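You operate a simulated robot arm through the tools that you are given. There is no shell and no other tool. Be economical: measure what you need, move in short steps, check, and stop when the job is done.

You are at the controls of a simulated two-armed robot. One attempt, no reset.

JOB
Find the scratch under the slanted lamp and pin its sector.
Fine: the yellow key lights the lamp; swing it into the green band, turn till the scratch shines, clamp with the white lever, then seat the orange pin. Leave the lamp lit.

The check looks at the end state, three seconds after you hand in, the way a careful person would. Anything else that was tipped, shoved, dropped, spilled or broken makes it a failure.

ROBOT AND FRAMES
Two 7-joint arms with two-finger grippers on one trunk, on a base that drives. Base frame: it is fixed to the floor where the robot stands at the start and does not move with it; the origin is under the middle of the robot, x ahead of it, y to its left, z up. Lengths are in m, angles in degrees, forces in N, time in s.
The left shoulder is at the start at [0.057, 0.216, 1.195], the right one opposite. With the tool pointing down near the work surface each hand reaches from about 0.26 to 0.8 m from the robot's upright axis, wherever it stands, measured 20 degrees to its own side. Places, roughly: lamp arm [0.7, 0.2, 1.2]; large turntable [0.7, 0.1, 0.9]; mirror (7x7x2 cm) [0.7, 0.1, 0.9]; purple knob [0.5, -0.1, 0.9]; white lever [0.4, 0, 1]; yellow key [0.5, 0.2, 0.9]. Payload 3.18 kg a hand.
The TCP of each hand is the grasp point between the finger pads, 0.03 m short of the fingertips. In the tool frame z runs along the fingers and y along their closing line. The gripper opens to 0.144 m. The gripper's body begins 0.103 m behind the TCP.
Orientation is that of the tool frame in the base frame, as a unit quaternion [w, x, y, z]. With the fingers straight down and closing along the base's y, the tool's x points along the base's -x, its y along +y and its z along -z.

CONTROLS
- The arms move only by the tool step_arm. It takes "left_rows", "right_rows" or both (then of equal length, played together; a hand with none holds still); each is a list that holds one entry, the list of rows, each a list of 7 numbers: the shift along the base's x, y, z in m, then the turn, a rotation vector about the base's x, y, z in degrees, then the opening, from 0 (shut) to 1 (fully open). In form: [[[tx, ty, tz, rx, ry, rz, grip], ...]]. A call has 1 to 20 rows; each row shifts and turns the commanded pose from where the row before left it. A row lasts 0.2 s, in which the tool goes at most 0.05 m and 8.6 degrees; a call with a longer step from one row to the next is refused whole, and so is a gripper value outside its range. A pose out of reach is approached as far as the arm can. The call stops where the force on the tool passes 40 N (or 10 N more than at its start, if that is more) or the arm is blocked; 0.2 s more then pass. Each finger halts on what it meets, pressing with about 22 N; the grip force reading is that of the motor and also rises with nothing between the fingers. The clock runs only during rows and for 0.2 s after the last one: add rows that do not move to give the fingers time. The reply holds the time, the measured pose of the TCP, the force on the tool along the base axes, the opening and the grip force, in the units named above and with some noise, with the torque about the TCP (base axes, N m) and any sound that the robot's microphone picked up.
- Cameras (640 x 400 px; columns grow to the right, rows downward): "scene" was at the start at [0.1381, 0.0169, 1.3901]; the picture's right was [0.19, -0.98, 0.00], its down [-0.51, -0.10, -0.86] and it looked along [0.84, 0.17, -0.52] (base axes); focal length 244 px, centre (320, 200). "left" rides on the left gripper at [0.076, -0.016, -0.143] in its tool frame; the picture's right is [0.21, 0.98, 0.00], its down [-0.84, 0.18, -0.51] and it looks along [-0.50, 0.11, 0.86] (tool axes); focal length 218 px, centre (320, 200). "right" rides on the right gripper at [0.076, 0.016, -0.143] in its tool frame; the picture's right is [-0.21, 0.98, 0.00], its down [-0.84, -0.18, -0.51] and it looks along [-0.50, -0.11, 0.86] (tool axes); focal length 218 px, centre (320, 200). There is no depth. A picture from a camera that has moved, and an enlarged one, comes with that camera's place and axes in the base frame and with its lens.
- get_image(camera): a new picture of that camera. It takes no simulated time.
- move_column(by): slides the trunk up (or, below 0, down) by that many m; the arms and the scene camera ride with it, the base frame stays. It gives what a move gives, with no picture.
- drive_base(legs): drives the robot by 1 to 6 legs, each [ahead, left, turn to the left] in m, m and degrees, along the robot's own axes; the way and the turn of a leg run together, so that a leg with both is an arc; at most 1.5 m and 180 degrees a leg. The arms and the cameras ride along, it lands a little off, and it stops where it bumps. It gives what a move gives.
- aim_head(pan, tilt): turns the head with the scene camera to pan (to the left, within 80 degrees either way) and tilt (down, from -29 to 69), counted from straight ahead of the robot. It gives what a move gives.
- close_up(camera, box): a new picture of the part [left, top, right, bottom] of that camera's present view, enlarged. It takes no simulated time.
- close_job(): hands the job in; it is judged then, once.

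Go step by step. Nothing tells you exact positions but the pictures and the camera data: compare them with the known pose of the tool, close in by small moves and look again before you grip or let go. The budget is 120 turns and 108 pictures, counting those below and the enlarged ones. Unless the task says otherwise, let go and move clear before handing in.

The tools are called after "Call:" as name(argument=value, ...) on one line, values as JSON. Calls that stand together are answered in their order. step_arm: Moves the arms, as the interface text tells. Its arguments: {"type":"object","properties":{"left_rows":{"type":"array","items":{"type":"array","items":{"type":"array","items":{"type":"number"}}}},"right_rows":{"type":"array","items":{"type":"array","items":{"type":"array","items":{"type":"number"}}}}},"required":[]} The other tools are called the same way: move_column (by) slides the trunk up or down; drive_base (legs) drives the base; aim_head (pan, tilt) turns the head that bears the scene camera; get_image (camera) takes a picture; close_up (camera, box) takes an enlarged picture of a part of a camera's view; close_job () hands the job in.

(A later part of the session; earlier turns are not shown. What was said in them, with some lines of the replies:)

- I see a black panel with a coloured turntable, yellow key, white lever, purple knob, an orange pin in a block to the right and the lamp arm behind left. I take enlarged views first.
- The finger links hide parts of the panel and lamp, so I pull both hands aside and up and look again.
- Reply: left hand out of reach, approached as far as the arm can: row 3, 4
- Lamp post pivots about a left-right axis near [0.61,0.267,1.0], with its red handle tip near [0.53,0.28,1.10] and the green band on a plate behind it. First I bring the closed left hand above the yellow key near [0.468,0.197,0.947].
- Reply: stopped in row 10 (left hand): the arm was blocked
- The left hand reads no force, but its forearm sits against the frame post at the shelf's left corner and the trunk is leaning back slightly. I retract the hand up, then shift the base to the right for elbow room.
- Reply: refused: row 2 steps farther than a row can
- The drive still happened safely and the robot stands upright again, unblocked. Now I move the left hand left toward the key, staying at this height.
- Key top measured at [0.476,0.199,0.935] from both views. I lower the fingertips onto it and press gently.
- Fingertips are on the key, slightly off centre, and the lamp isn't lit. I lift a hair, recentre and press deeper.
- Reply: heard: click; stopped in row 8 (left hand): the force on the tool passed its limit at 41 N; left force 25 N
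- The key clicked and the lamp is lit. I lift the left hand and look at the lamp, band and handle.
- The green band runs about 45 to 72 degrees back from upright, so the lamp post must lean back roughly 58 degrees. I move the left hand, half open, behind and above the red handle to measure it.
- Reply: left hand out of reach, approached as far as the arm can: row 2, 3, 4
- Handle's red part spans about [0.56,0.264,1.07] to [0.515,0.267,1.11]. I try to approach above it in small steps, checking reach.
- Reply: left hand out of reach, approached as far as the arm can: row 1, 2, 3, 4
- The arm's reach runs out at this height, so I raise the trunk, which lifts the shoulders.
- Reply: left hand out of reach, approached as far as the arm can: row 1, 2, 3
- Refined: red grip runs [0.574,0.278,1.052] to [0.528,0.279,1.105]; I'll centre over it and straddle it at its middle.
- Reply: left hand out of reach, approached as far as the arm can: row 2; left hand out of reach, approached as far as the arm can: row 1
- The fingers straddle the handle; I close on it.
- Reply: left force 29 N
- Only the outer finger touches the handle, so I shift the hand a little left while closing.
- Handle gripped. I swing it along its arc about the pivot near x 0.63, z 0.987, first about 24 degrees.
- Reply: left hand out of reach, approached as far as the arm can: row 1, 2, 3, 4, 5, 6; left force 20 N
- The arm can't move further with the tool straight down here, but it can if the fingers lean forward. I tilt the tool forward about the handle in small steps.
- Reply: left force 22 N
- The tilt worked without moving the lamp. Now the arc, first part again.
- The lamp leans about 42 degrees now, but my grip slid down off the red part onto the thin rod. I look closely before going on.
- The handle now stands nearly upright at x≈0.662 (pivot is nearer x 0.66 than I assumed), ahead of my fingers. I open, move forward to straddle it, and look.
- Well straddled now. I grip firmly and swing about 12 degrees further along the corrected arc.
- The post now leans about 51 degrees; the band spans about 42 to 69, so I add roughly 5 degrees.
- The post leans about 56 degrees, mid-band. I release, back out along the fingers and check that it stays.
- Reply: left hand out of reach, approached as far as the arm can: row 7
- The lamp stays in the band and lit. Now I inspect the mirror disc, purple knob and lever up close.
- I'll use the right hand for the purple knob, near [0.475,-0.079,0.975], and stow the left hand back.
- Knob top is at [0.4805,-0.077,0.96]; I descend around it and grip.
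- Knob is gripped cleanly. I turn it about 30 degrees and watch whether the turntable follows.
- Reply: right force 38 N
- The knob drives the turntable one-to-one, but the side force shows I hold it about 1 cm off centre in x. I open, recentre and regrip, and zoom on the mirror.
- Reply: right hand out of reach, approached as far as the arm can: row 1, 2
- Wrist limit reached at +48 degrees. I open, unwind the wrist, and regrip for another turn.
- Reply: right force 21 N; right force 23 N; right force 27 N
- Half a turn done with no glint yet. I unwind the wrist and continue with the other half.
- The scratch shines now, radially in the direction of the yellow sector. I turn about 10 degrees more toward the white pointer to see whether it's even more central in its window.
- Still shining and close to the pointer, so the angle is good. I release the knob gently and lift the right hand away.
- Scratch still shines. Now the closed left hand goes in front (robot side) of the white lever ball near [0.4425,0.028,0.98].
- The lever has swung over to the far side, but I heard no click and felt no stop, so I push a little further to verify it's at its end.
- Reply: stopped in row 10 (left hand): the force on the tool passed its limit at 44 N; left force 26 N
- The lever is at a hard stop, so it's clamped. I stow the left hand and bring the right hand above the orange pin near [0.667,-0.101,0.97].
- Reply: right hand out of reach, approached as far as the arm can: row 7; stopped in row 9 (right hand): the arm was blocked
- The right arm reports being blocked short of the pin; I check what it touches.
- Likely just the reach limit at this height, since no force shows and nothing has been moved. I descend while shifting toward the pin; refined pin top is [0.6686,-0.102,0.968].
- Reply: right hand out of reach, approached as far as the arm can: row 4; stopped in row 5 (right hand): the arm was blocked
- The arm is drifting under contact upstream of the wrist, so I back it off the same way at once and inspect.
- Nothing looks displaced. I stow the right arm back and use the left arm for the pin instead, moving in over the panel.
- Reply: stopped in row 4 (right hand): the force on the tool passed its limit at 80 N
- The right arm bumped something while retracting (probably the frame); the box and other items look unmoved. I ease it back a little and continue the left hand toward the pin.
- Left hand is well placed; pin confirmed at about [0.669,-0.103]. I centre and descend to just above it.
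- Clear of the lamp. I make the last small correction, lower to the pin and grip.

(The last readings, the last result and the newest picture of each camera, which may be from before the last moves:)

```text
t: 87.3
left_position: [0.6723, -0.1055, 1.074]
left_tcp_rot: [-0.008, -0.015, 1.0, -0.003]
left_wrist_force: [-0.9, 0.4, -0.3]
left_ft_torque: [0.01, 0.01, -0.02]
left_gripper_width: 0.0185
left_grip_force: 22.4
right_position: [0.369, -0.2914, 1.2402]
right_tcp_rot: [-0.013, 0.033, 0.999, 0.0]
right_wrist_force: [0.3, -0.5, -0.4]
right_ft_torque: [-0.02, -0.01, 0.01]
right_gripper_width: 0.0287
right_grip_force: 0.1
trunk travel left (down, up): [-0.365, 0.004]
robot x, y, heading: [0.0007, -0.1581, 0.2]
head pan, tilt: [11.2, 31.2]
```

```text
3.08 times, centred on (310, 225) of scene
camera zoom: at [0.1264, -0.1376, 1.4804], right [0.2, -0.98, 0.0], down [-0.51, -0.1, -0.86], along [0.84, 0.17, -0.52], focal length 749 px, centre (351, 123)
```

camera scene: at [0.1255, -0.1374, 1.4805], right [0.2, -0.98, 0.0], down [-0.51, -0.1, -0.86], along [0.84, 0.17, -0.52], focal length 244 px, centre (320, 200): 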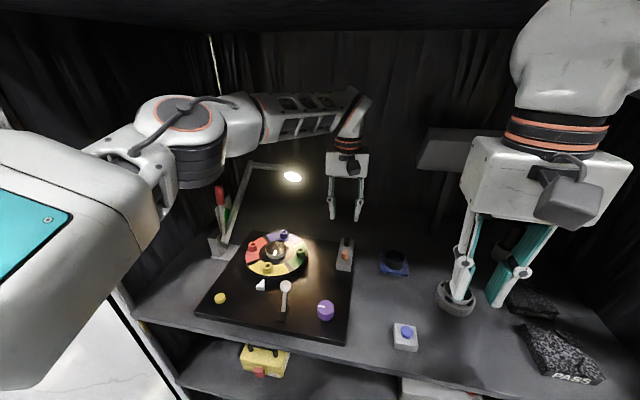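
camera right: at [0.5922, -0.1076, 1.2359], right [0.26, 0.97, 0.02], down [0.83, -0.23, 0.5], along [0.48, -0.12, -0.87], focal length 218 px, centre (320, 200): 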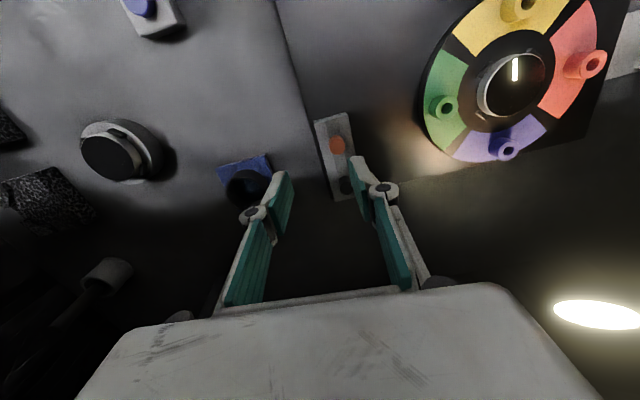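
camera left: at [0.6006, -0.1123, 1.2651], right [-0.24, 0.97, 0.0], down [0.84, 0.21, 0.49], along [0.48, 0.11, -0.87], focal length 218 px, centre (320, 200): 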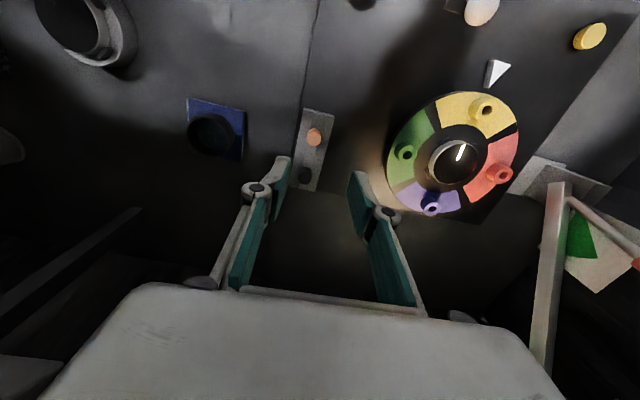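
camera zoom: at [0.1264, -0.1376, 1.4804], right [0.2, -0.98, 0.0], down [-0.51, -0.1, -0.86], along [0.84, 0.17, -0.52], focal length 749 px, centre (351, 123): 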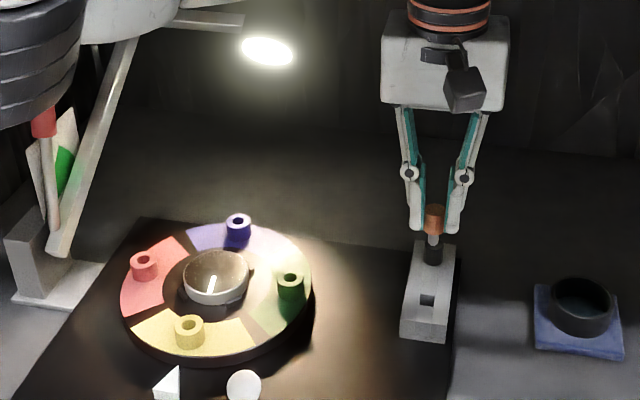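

The pin is out, with a thin shaft below its orange head. The yellow hole is near [0.586,0.109,0.955]; I carry the pin there at safe height.

Call:
step_arm(left_rows=[[[0, 0, 0.025, 0, 0, 0, 0], [-0.014, 0.035, 0, 0, 0, 0, 0], [-0.014, 0.035, 0, 0, 0, 0, 0], [-0.014, 0.036, 0, 0, 0, 0, 0], [-0.014, 0.036, 0, 0, 0, 0, 0], [-0.014, 0.036, 0, 0, 0, 0, 0], [-0.016, 0.036, 0, 0, 0, 0, 0], [0, 0, 0, 0, 0, 0, 0]]])

Call:
close_up(camera="left", box=[220, 60, 420, 220])

Call:
close_up(camera="scene", box=[200, 170, 340, 290])

```text
t: 89.1
left_position: [0.5857, 0.1071, 1.0981]
left_tcp_rot: [-0.008, -0.014, 1.0, -0.001]
left_wrist_force: [-0.2, -0.1, -0.1]
left_ft_torque: [0.03, 0.0, -0.01]
left_gripper_width: 0.0186
left_grip_force: 21.9
right_position: [0.3695, -0.2918, 1.2391]
right_tcp_rot: [-0.015, 0.033, 0.999, 0.001]
right_wrist_force: [0.8, -0.1, 0.1]
right_ft_torque: [0.04, -0.01, 0.04]
right_gripper_width: 0.029
right_grip_force: 0.0
trunk travel left (down, up): [-0.365, 0.004]
robot x, y, heading: [-0.0023, -0.1522, -0.1]
head pan, tilt: [11.2, 31.2]
```

```text
2.50 times, centred on (320, 140) of left
camera zoom: at [0.5123, 0.0882, 1.2411], right [-0.24, 0.97, 0.0], down [0.85, 0.21, 0.49], along [0.48, 0.12, -0.87], focal length 546 px, centre (320, 350)
```

zoom: 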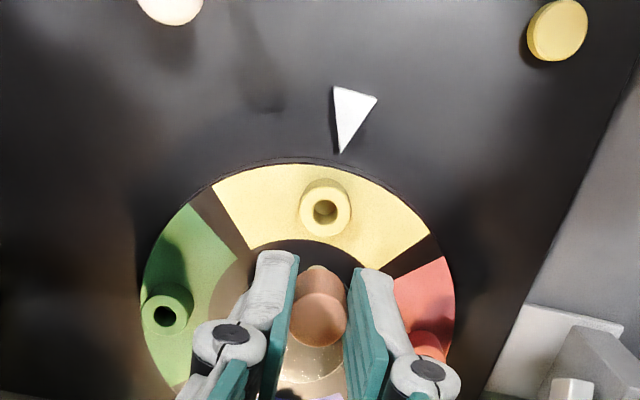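

```text
3.33 times, centred on (270, 230) of scene
camera zoom: at [0.1269, -0.1392, 1.4804], right [0.2, -0.98, 0.0], down [-0.51, -0.1, -0.86], along [0.84, 0.17, -0.52], focal length 812 px, centre (487, 100)
```

zoom: 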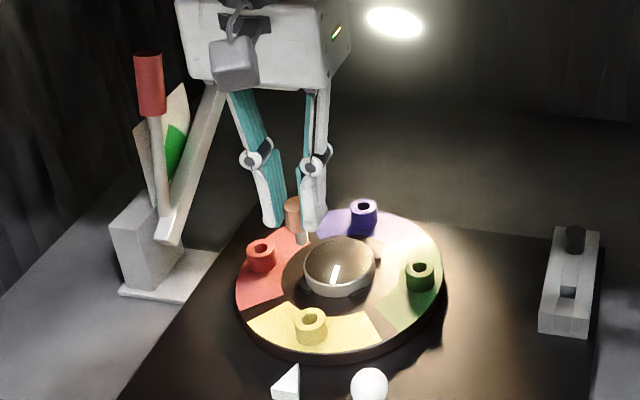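

Hole refined to about [0.588,0.110,0.947]. I shift slightly and lower until the shaft tip is about 1 cm above it, then check alignment.

Call:
step_arm(left_rows=[[[0.001, 0.003, -0.03, 0, 0, 0, 0], [0, 0, -0.025, 0, 0, 0, 0], [0, 0, -0.02, 0, 0, 0, 0], [0, 0, 0, 0, 0, 0, 0]]])

Call:
close_up(camera="left", box=[270, 120, 370, 200])

Call:
close_up(camera="scene", box=[240, 220, 310, 280])

```text
t: 90.1
left_position: [0.5875, 0.1111, 1.0223]
left_tcp_rot: [-0.009, -0.014, 1.0, -0.002]
left_wrist_force: [0.3, 0.2, -0.5]
left_ft_torque: [0.02, 0.0, -0.02]
left_gripper_width: 0.0186
left_grip_force: 21.4
right_position: [0.3678, -0.2904, 1.24]
right_tcp_rot: [-0.014, 0.033, 0.999, 0.0]
right_wrist_force: [0.3, 0.2, -0.3]
right_ft_torque: [-0.02, -0.04, -0.01]
right_gripper_width: 0.0288
right_grip_force: 0.1
trunk travel left (down, up): [-0.365, 0.004]
robot x, y, heading: [-0.0015, -0.1531, 0.2]
head pan, tilt: [11.2, 31.2]
```

```text
5.00 times, centred on (320, 160) of left
camera zoom: at [0.5142, 0.0925, 1.1662], right [-0.24, 0.97, 0.0], down [0.85, 0.21, 0.49], along [0.48, 0.11, -0.87], focal length 1091 px, centre (320, 400)
```

zoom: 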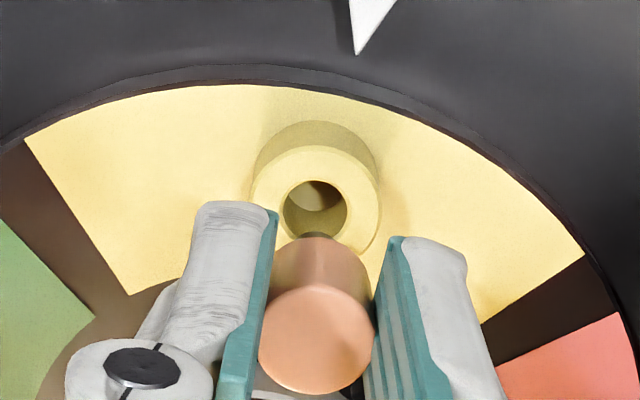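

```text
6.67 times, centred on (275, 250) of scene
camera zoom: at [0.126, -0.138, 1.4805], right [0.2, -0.98, 0.0], down [-0.51, -0.1, -0.86], along [0.84, 0.17, -0.52], focal length 1624 px, centre (620, -133)
```

zoom: 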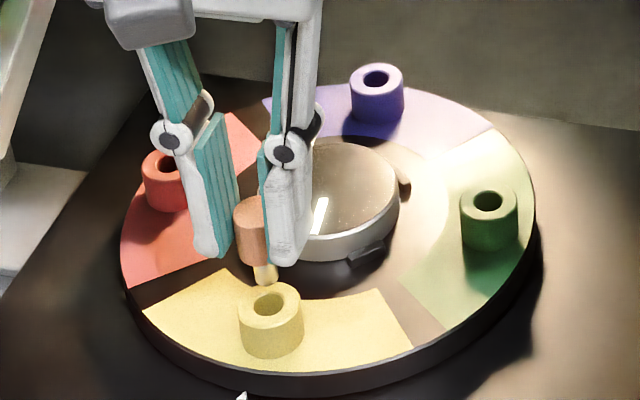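

Lateral alignment is good; by comparing both views the shaft tip is about 2 mm too far in x. I correct that and lower slowly into the hole.

Call:
step_arm(left_rows=[[[-0.0018, 0, 0, 0, 0, 0, 0], [0, 0, -0.005, 0, 0, 0, 0], [0, 0, -0.005, 0, 0, 0, 0], [0, 0, -0.004, 0, 0, 0, 0], [0, 0, -0.004, 0, 0, 0, 0], [0, 0, 0, 0, 0, 0, 0]]])

Call:
close_up(camera="scene", box=[240, 220, 310, 280])

```text
t: 91.5
left_position: [0.5856, 0.1114, 1.0051]
left_tcp_rot: [-0.007, -0.013, 1.0, -0.003]
left_wrist_force: [2.7, -0.7, 20.3]
left_ft_torque: [-0.03, -0.21, -0.01]
left_gripper_width: 0.0185
left_grip_force: 22.1
right_position: [0.3679, -0.2918, 1.2403]
right_tcp_rot: [-0.013, 0.033, 0.999, -0.001]
right_wrist_force: [0.0, 0.5, 0.0]
right_ft_torque: [-0.01, -0.02, -0.03]
right_gripper_width: 0.0288
right_grip_force: 0.0
trunk travel left (down, up): [-0.365, 0.004]
robot x, y, heading: [-0.0023, -0.1534, 0.5]
head pan, tilt: [11.2, 31.2]
```

```text
6.67 times, centred on (275, 250) of scene
camera zoom: at [0.1251, -0.1386, 1.4806], right [0.2, -0.98, 0.0], down [-0.51, -0.1, -0.86], along [0.84, 0.17, -0.52], focal length 1624 px, centre (620, -133)
```

zoom: 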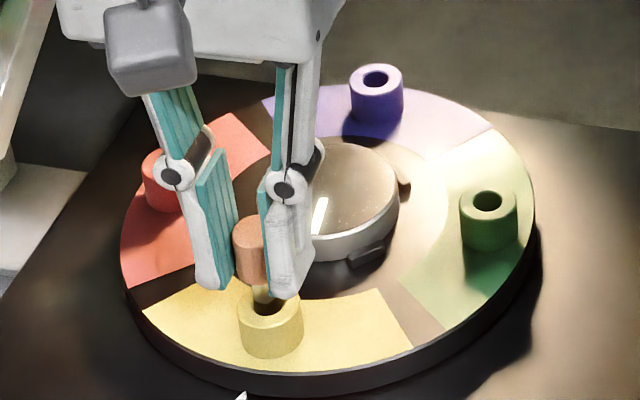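

The tip is resting on the rim about 4 mm off the hole centre, toward the far-left. I lift 4 mm, shift and try again.

Call:
step_arm(left_rows=[[[0, 0, 0.006, 0, 0, 0, 0], [-0.0035, -0.0015, 0, 0, 0, 0, 0], [0, 0, 0, 0, 0, 0, 0], [0, 0, -0.004, 0, 0, 0, 0], [0, 0, -0.003, 0, 0, 0, 0], [0, 0, -0.003, 0, 0, 0, 0], [0, 0, 0, 0, 0, 0, 0]]])

Call:
close_up(camera="scene", box=[250, 235, 290, 275])

```text
t: 93.1
left_position: [0.582, 0.111, 1.0002]
left_tcp_rot: [-0.008, -0.014, 1.0, -0.003]
left_wrist_force: [0.8, 0.2, 0.0]
left_ft_torque: [0.01, -0.02, 0.03]
left_gripper_width: 0.0184
left_grip_force: 22.0
right_position: [0.3677, -0.2901, 1.2397]
right_tcp_rot: [-0.014, 0.033, 0.999, 0.0]
right_wrist_force: [-0.8, -0.9, -0.6]
right_ft_torque: [-0.01, -0.02, -0.04]
right_gripper_width: 0.0288
right_grip_force: 0.1
trunk travel left (down, up): [-0.365, 0.004]
robot x, y, heading: [0.0001, -0.1538, -0.0]
head pan, tilt: [11.2, 31.2]
```

```text
10.00 times, centred on (270, 255) of scene
camera zoom: at [0.1263, -0.1378, 1.4804], right [0.2, -0.98, 0.0], down [-0.51, -0.1, -0.86], along [0.84, 0.17, -0.52], focal length 2436 px, centre (820, -350)
```

zoom: 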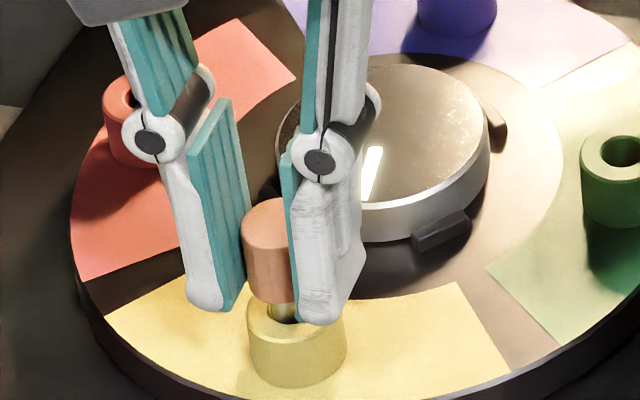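

It has entered the hole with no force. I continue lowering in small steps until the head seats.

Call:
step_arm(left_rows=[[[0, 0, -0.003, 0, 0, 0, 0], [0, 0, -0.003, 0, 0, 0, 0], [0, 0, -0.003, 0, 0, 0, 0], [0, 0, -0.003, 0, 0, 0, 0], [0, 0, -0.003, 0, 0, 0, 0], [0, 0, -0.002, 0, 0, 0, 0]]])

Call:
close_up(camera="scene", box=[250, 235, 290, 275])

```text
t: 94.5
left_position: [0.5817, 0.1105, 0.9874]
left_tcp_rot: [-0.005, -0.014, 1.0, -0.004]
left_wrist_force: [-3.3, 3.5, 27.2]
left_ft_torque: [0.16, -0.01, 0.1]
left_gripper_width: 0.0184
left_grip_force: 22.2
right_position: [0.3662, -0.2913, 1.2398]
right_tcp_rot: [-0.012, 0.033, 0.999, 0.0]
right_wrist_force: [-0.7, -0.5, -0.2]
right_ft_torque: [0.01, -0.02, 0.03]
right_gripper_width: 0.0291
right_grip_force: 0.1
trunk travel left (down, up): [-0.365, 0.004]
robot x, y, heading: [-0.0044, -0.1572, 0.5]
head pan, tilt: [11.2, 31.2]
```

```text
10.00 times, centred on (270, 255) of scene
camera zoom: at [0.1236, -0.1383, 1.4809], right [0.2, -0.98, 0.0], down [-0.51, -0.1, -0.86], along [0.84, 0.17, -0.52], focal length 2436 px, centre (820, -350)
```

zoom: 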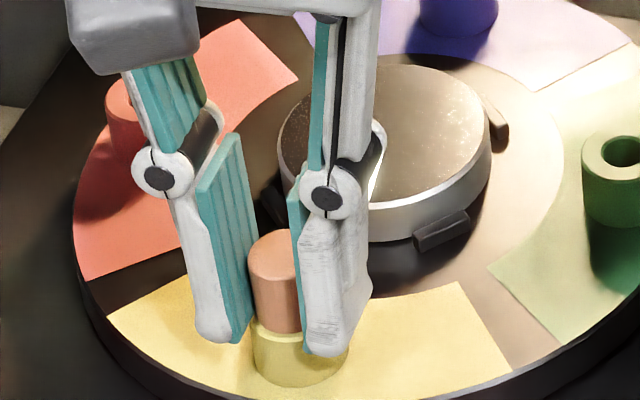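

The head is seated on the yellow socket. I relieve the pressure, open and lift straight away.

Call:
step_arm(left_rows=[[[0, 0, 0.003, 0, 0, 0, 0.05], [0, 0, 0, 0, 0, 0, 0.2], [0, 0, 0, 0, 0, 0, 0.3], [0, 0, 0, 0, 0, 0, 0.3], [0, 0, 0.02, 0, 0, 0, 0.3], [0, 0, 0.04, 0, 0, 0, 0.3], [0, 0, 0.045, 0, 0, 0, 0.3], [-0.03, 0.01, 0.03, 0, 0, 0, 0.3], [-0.04, 0.01, 0.02, 0, 0, 0, 0.3], [-0.04, 0.02, 0.02, 0, 0, 0, 0.3], [-0.04, 0.02, 0.02, 0, 0, 0, 0.3], [-0.04, 0.02, 0.0, 0, 0, 0, 0.3], [0, 0, 0, 0, 0, 0, 0.3]]])

Call:
get_image(camera="scene")

Call:
close_up(camera="scene", box=[200, 170, 340, 290])

```text
t: 97.3
left_position: [0.3921, 0.1902, 1.1827]
left_tcp_rot: [-0.008, -0.014, 1.0, -0.002]
left_wrist_force: [0.5, -0.6, -0.1]
left_ft_torque: [0.05, 0.04, 0.02]
left_gripper_width: 0.0436
left_grip_force: 0.0
right_position: [0.3696, -0.2922, 1.2388]
right_tcp_rot: [-0.014, 0.033, 0.999, -0.001]
right_wrist_force: [-0.2, -0.6, -0.4]
right_ft_torque: [0.0, 0.0, -0.01]
right_gripper_width: 0.0287
right_grip_force: 0.0
trunk travel left (down, up): [-0.365, 0.004]
robot x, y, heading: [-0.0008, -0.154, 0.1]
head pan, tilt: [11.2, 31.2]
```

```text
6 pictures are left
camera scene: at [0.1273, -0.1389, 1.4803], right [0.2, -0.98, 0.0], down [-0.51, -0.1, -0.86], along [0.84, 0.17, -0.52], focal length 244 px, centre (320, 200)
```

scene: 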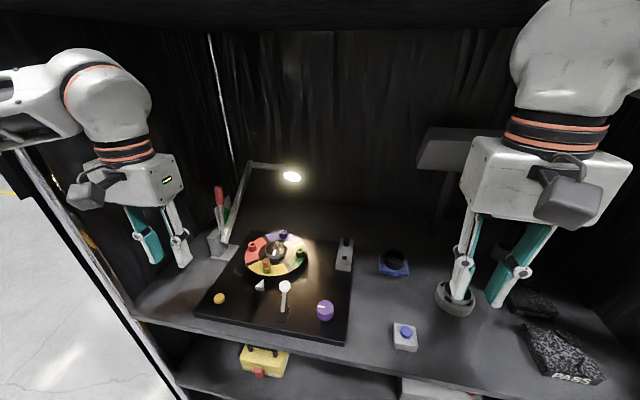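

```text
3.33 times, centred on (270, 230) of scene
camera zoom: at [0.1273, -0.1389, 1.4803], right [0.2, -0.98, 0.0], down [-0.51, -0.1, -0.86], along [0.84, 0.17, -0.52], focal length 812 px, centre (487, 100)
```

zoom: 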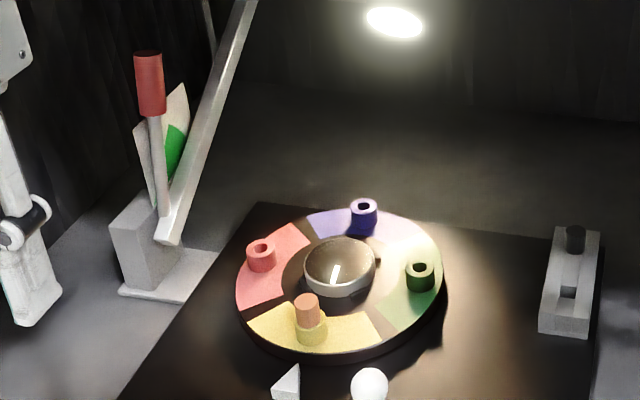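

Call:
close_up(camera="scene", box=[250, 240, 300, 290])

Call:
close_up(camera="scene", box=[380, 110, 640, 390])

```text
8.00 times, centred on (275, 265) of scene
camera zoom: at [0.1273, -0.1389, 1.4803], right [0.2, -0.98, 0.0], down [-0.51, -0.1, -0.86], along [0.84, 0.17, -0.52], focal length 1948 px, centre (680, -320)
```

zoom: 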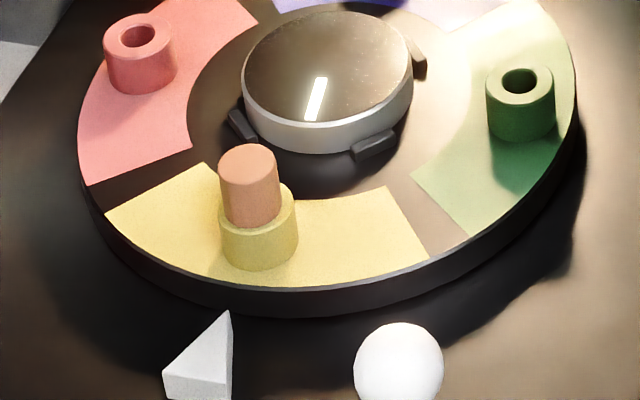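

```text
1.43 times, centred on (510, 250) of scene
camera zoom: at [0.1273, -0.1389, 1.4803], right [0.2, -0.98, 0.0], down [-0.51, -0.1, -0.86], along [0.84, 0.17, -0.52], focal length 348 px, centre (49, 129)
```

zoom: 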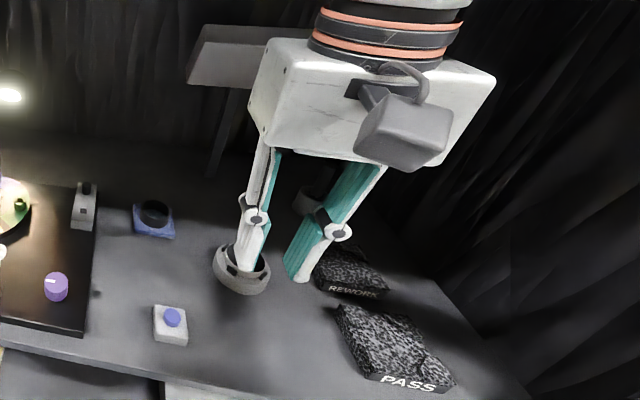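

The pin sits upright in the yellow socket, the scratch shines, the lever is over against its stop, and both hands are clear. I hand it in.

Call:
close_job()

```text
The job is handed in.
```

The lamp is lit and swung into the green band. With the turntable turned, the scratch shines and points into the yellow sector. The white lever is pushed over to its stop, though I heard no click from it, and the orange pin is seated in the yellow socket.

Two bumps along the way: the right arm was blocked once while reaching for the pin, and it passed 80 N once while backing out. I couldn't see what it touched either time; in the pictures nothing else on the shelf looks moved or tipped.
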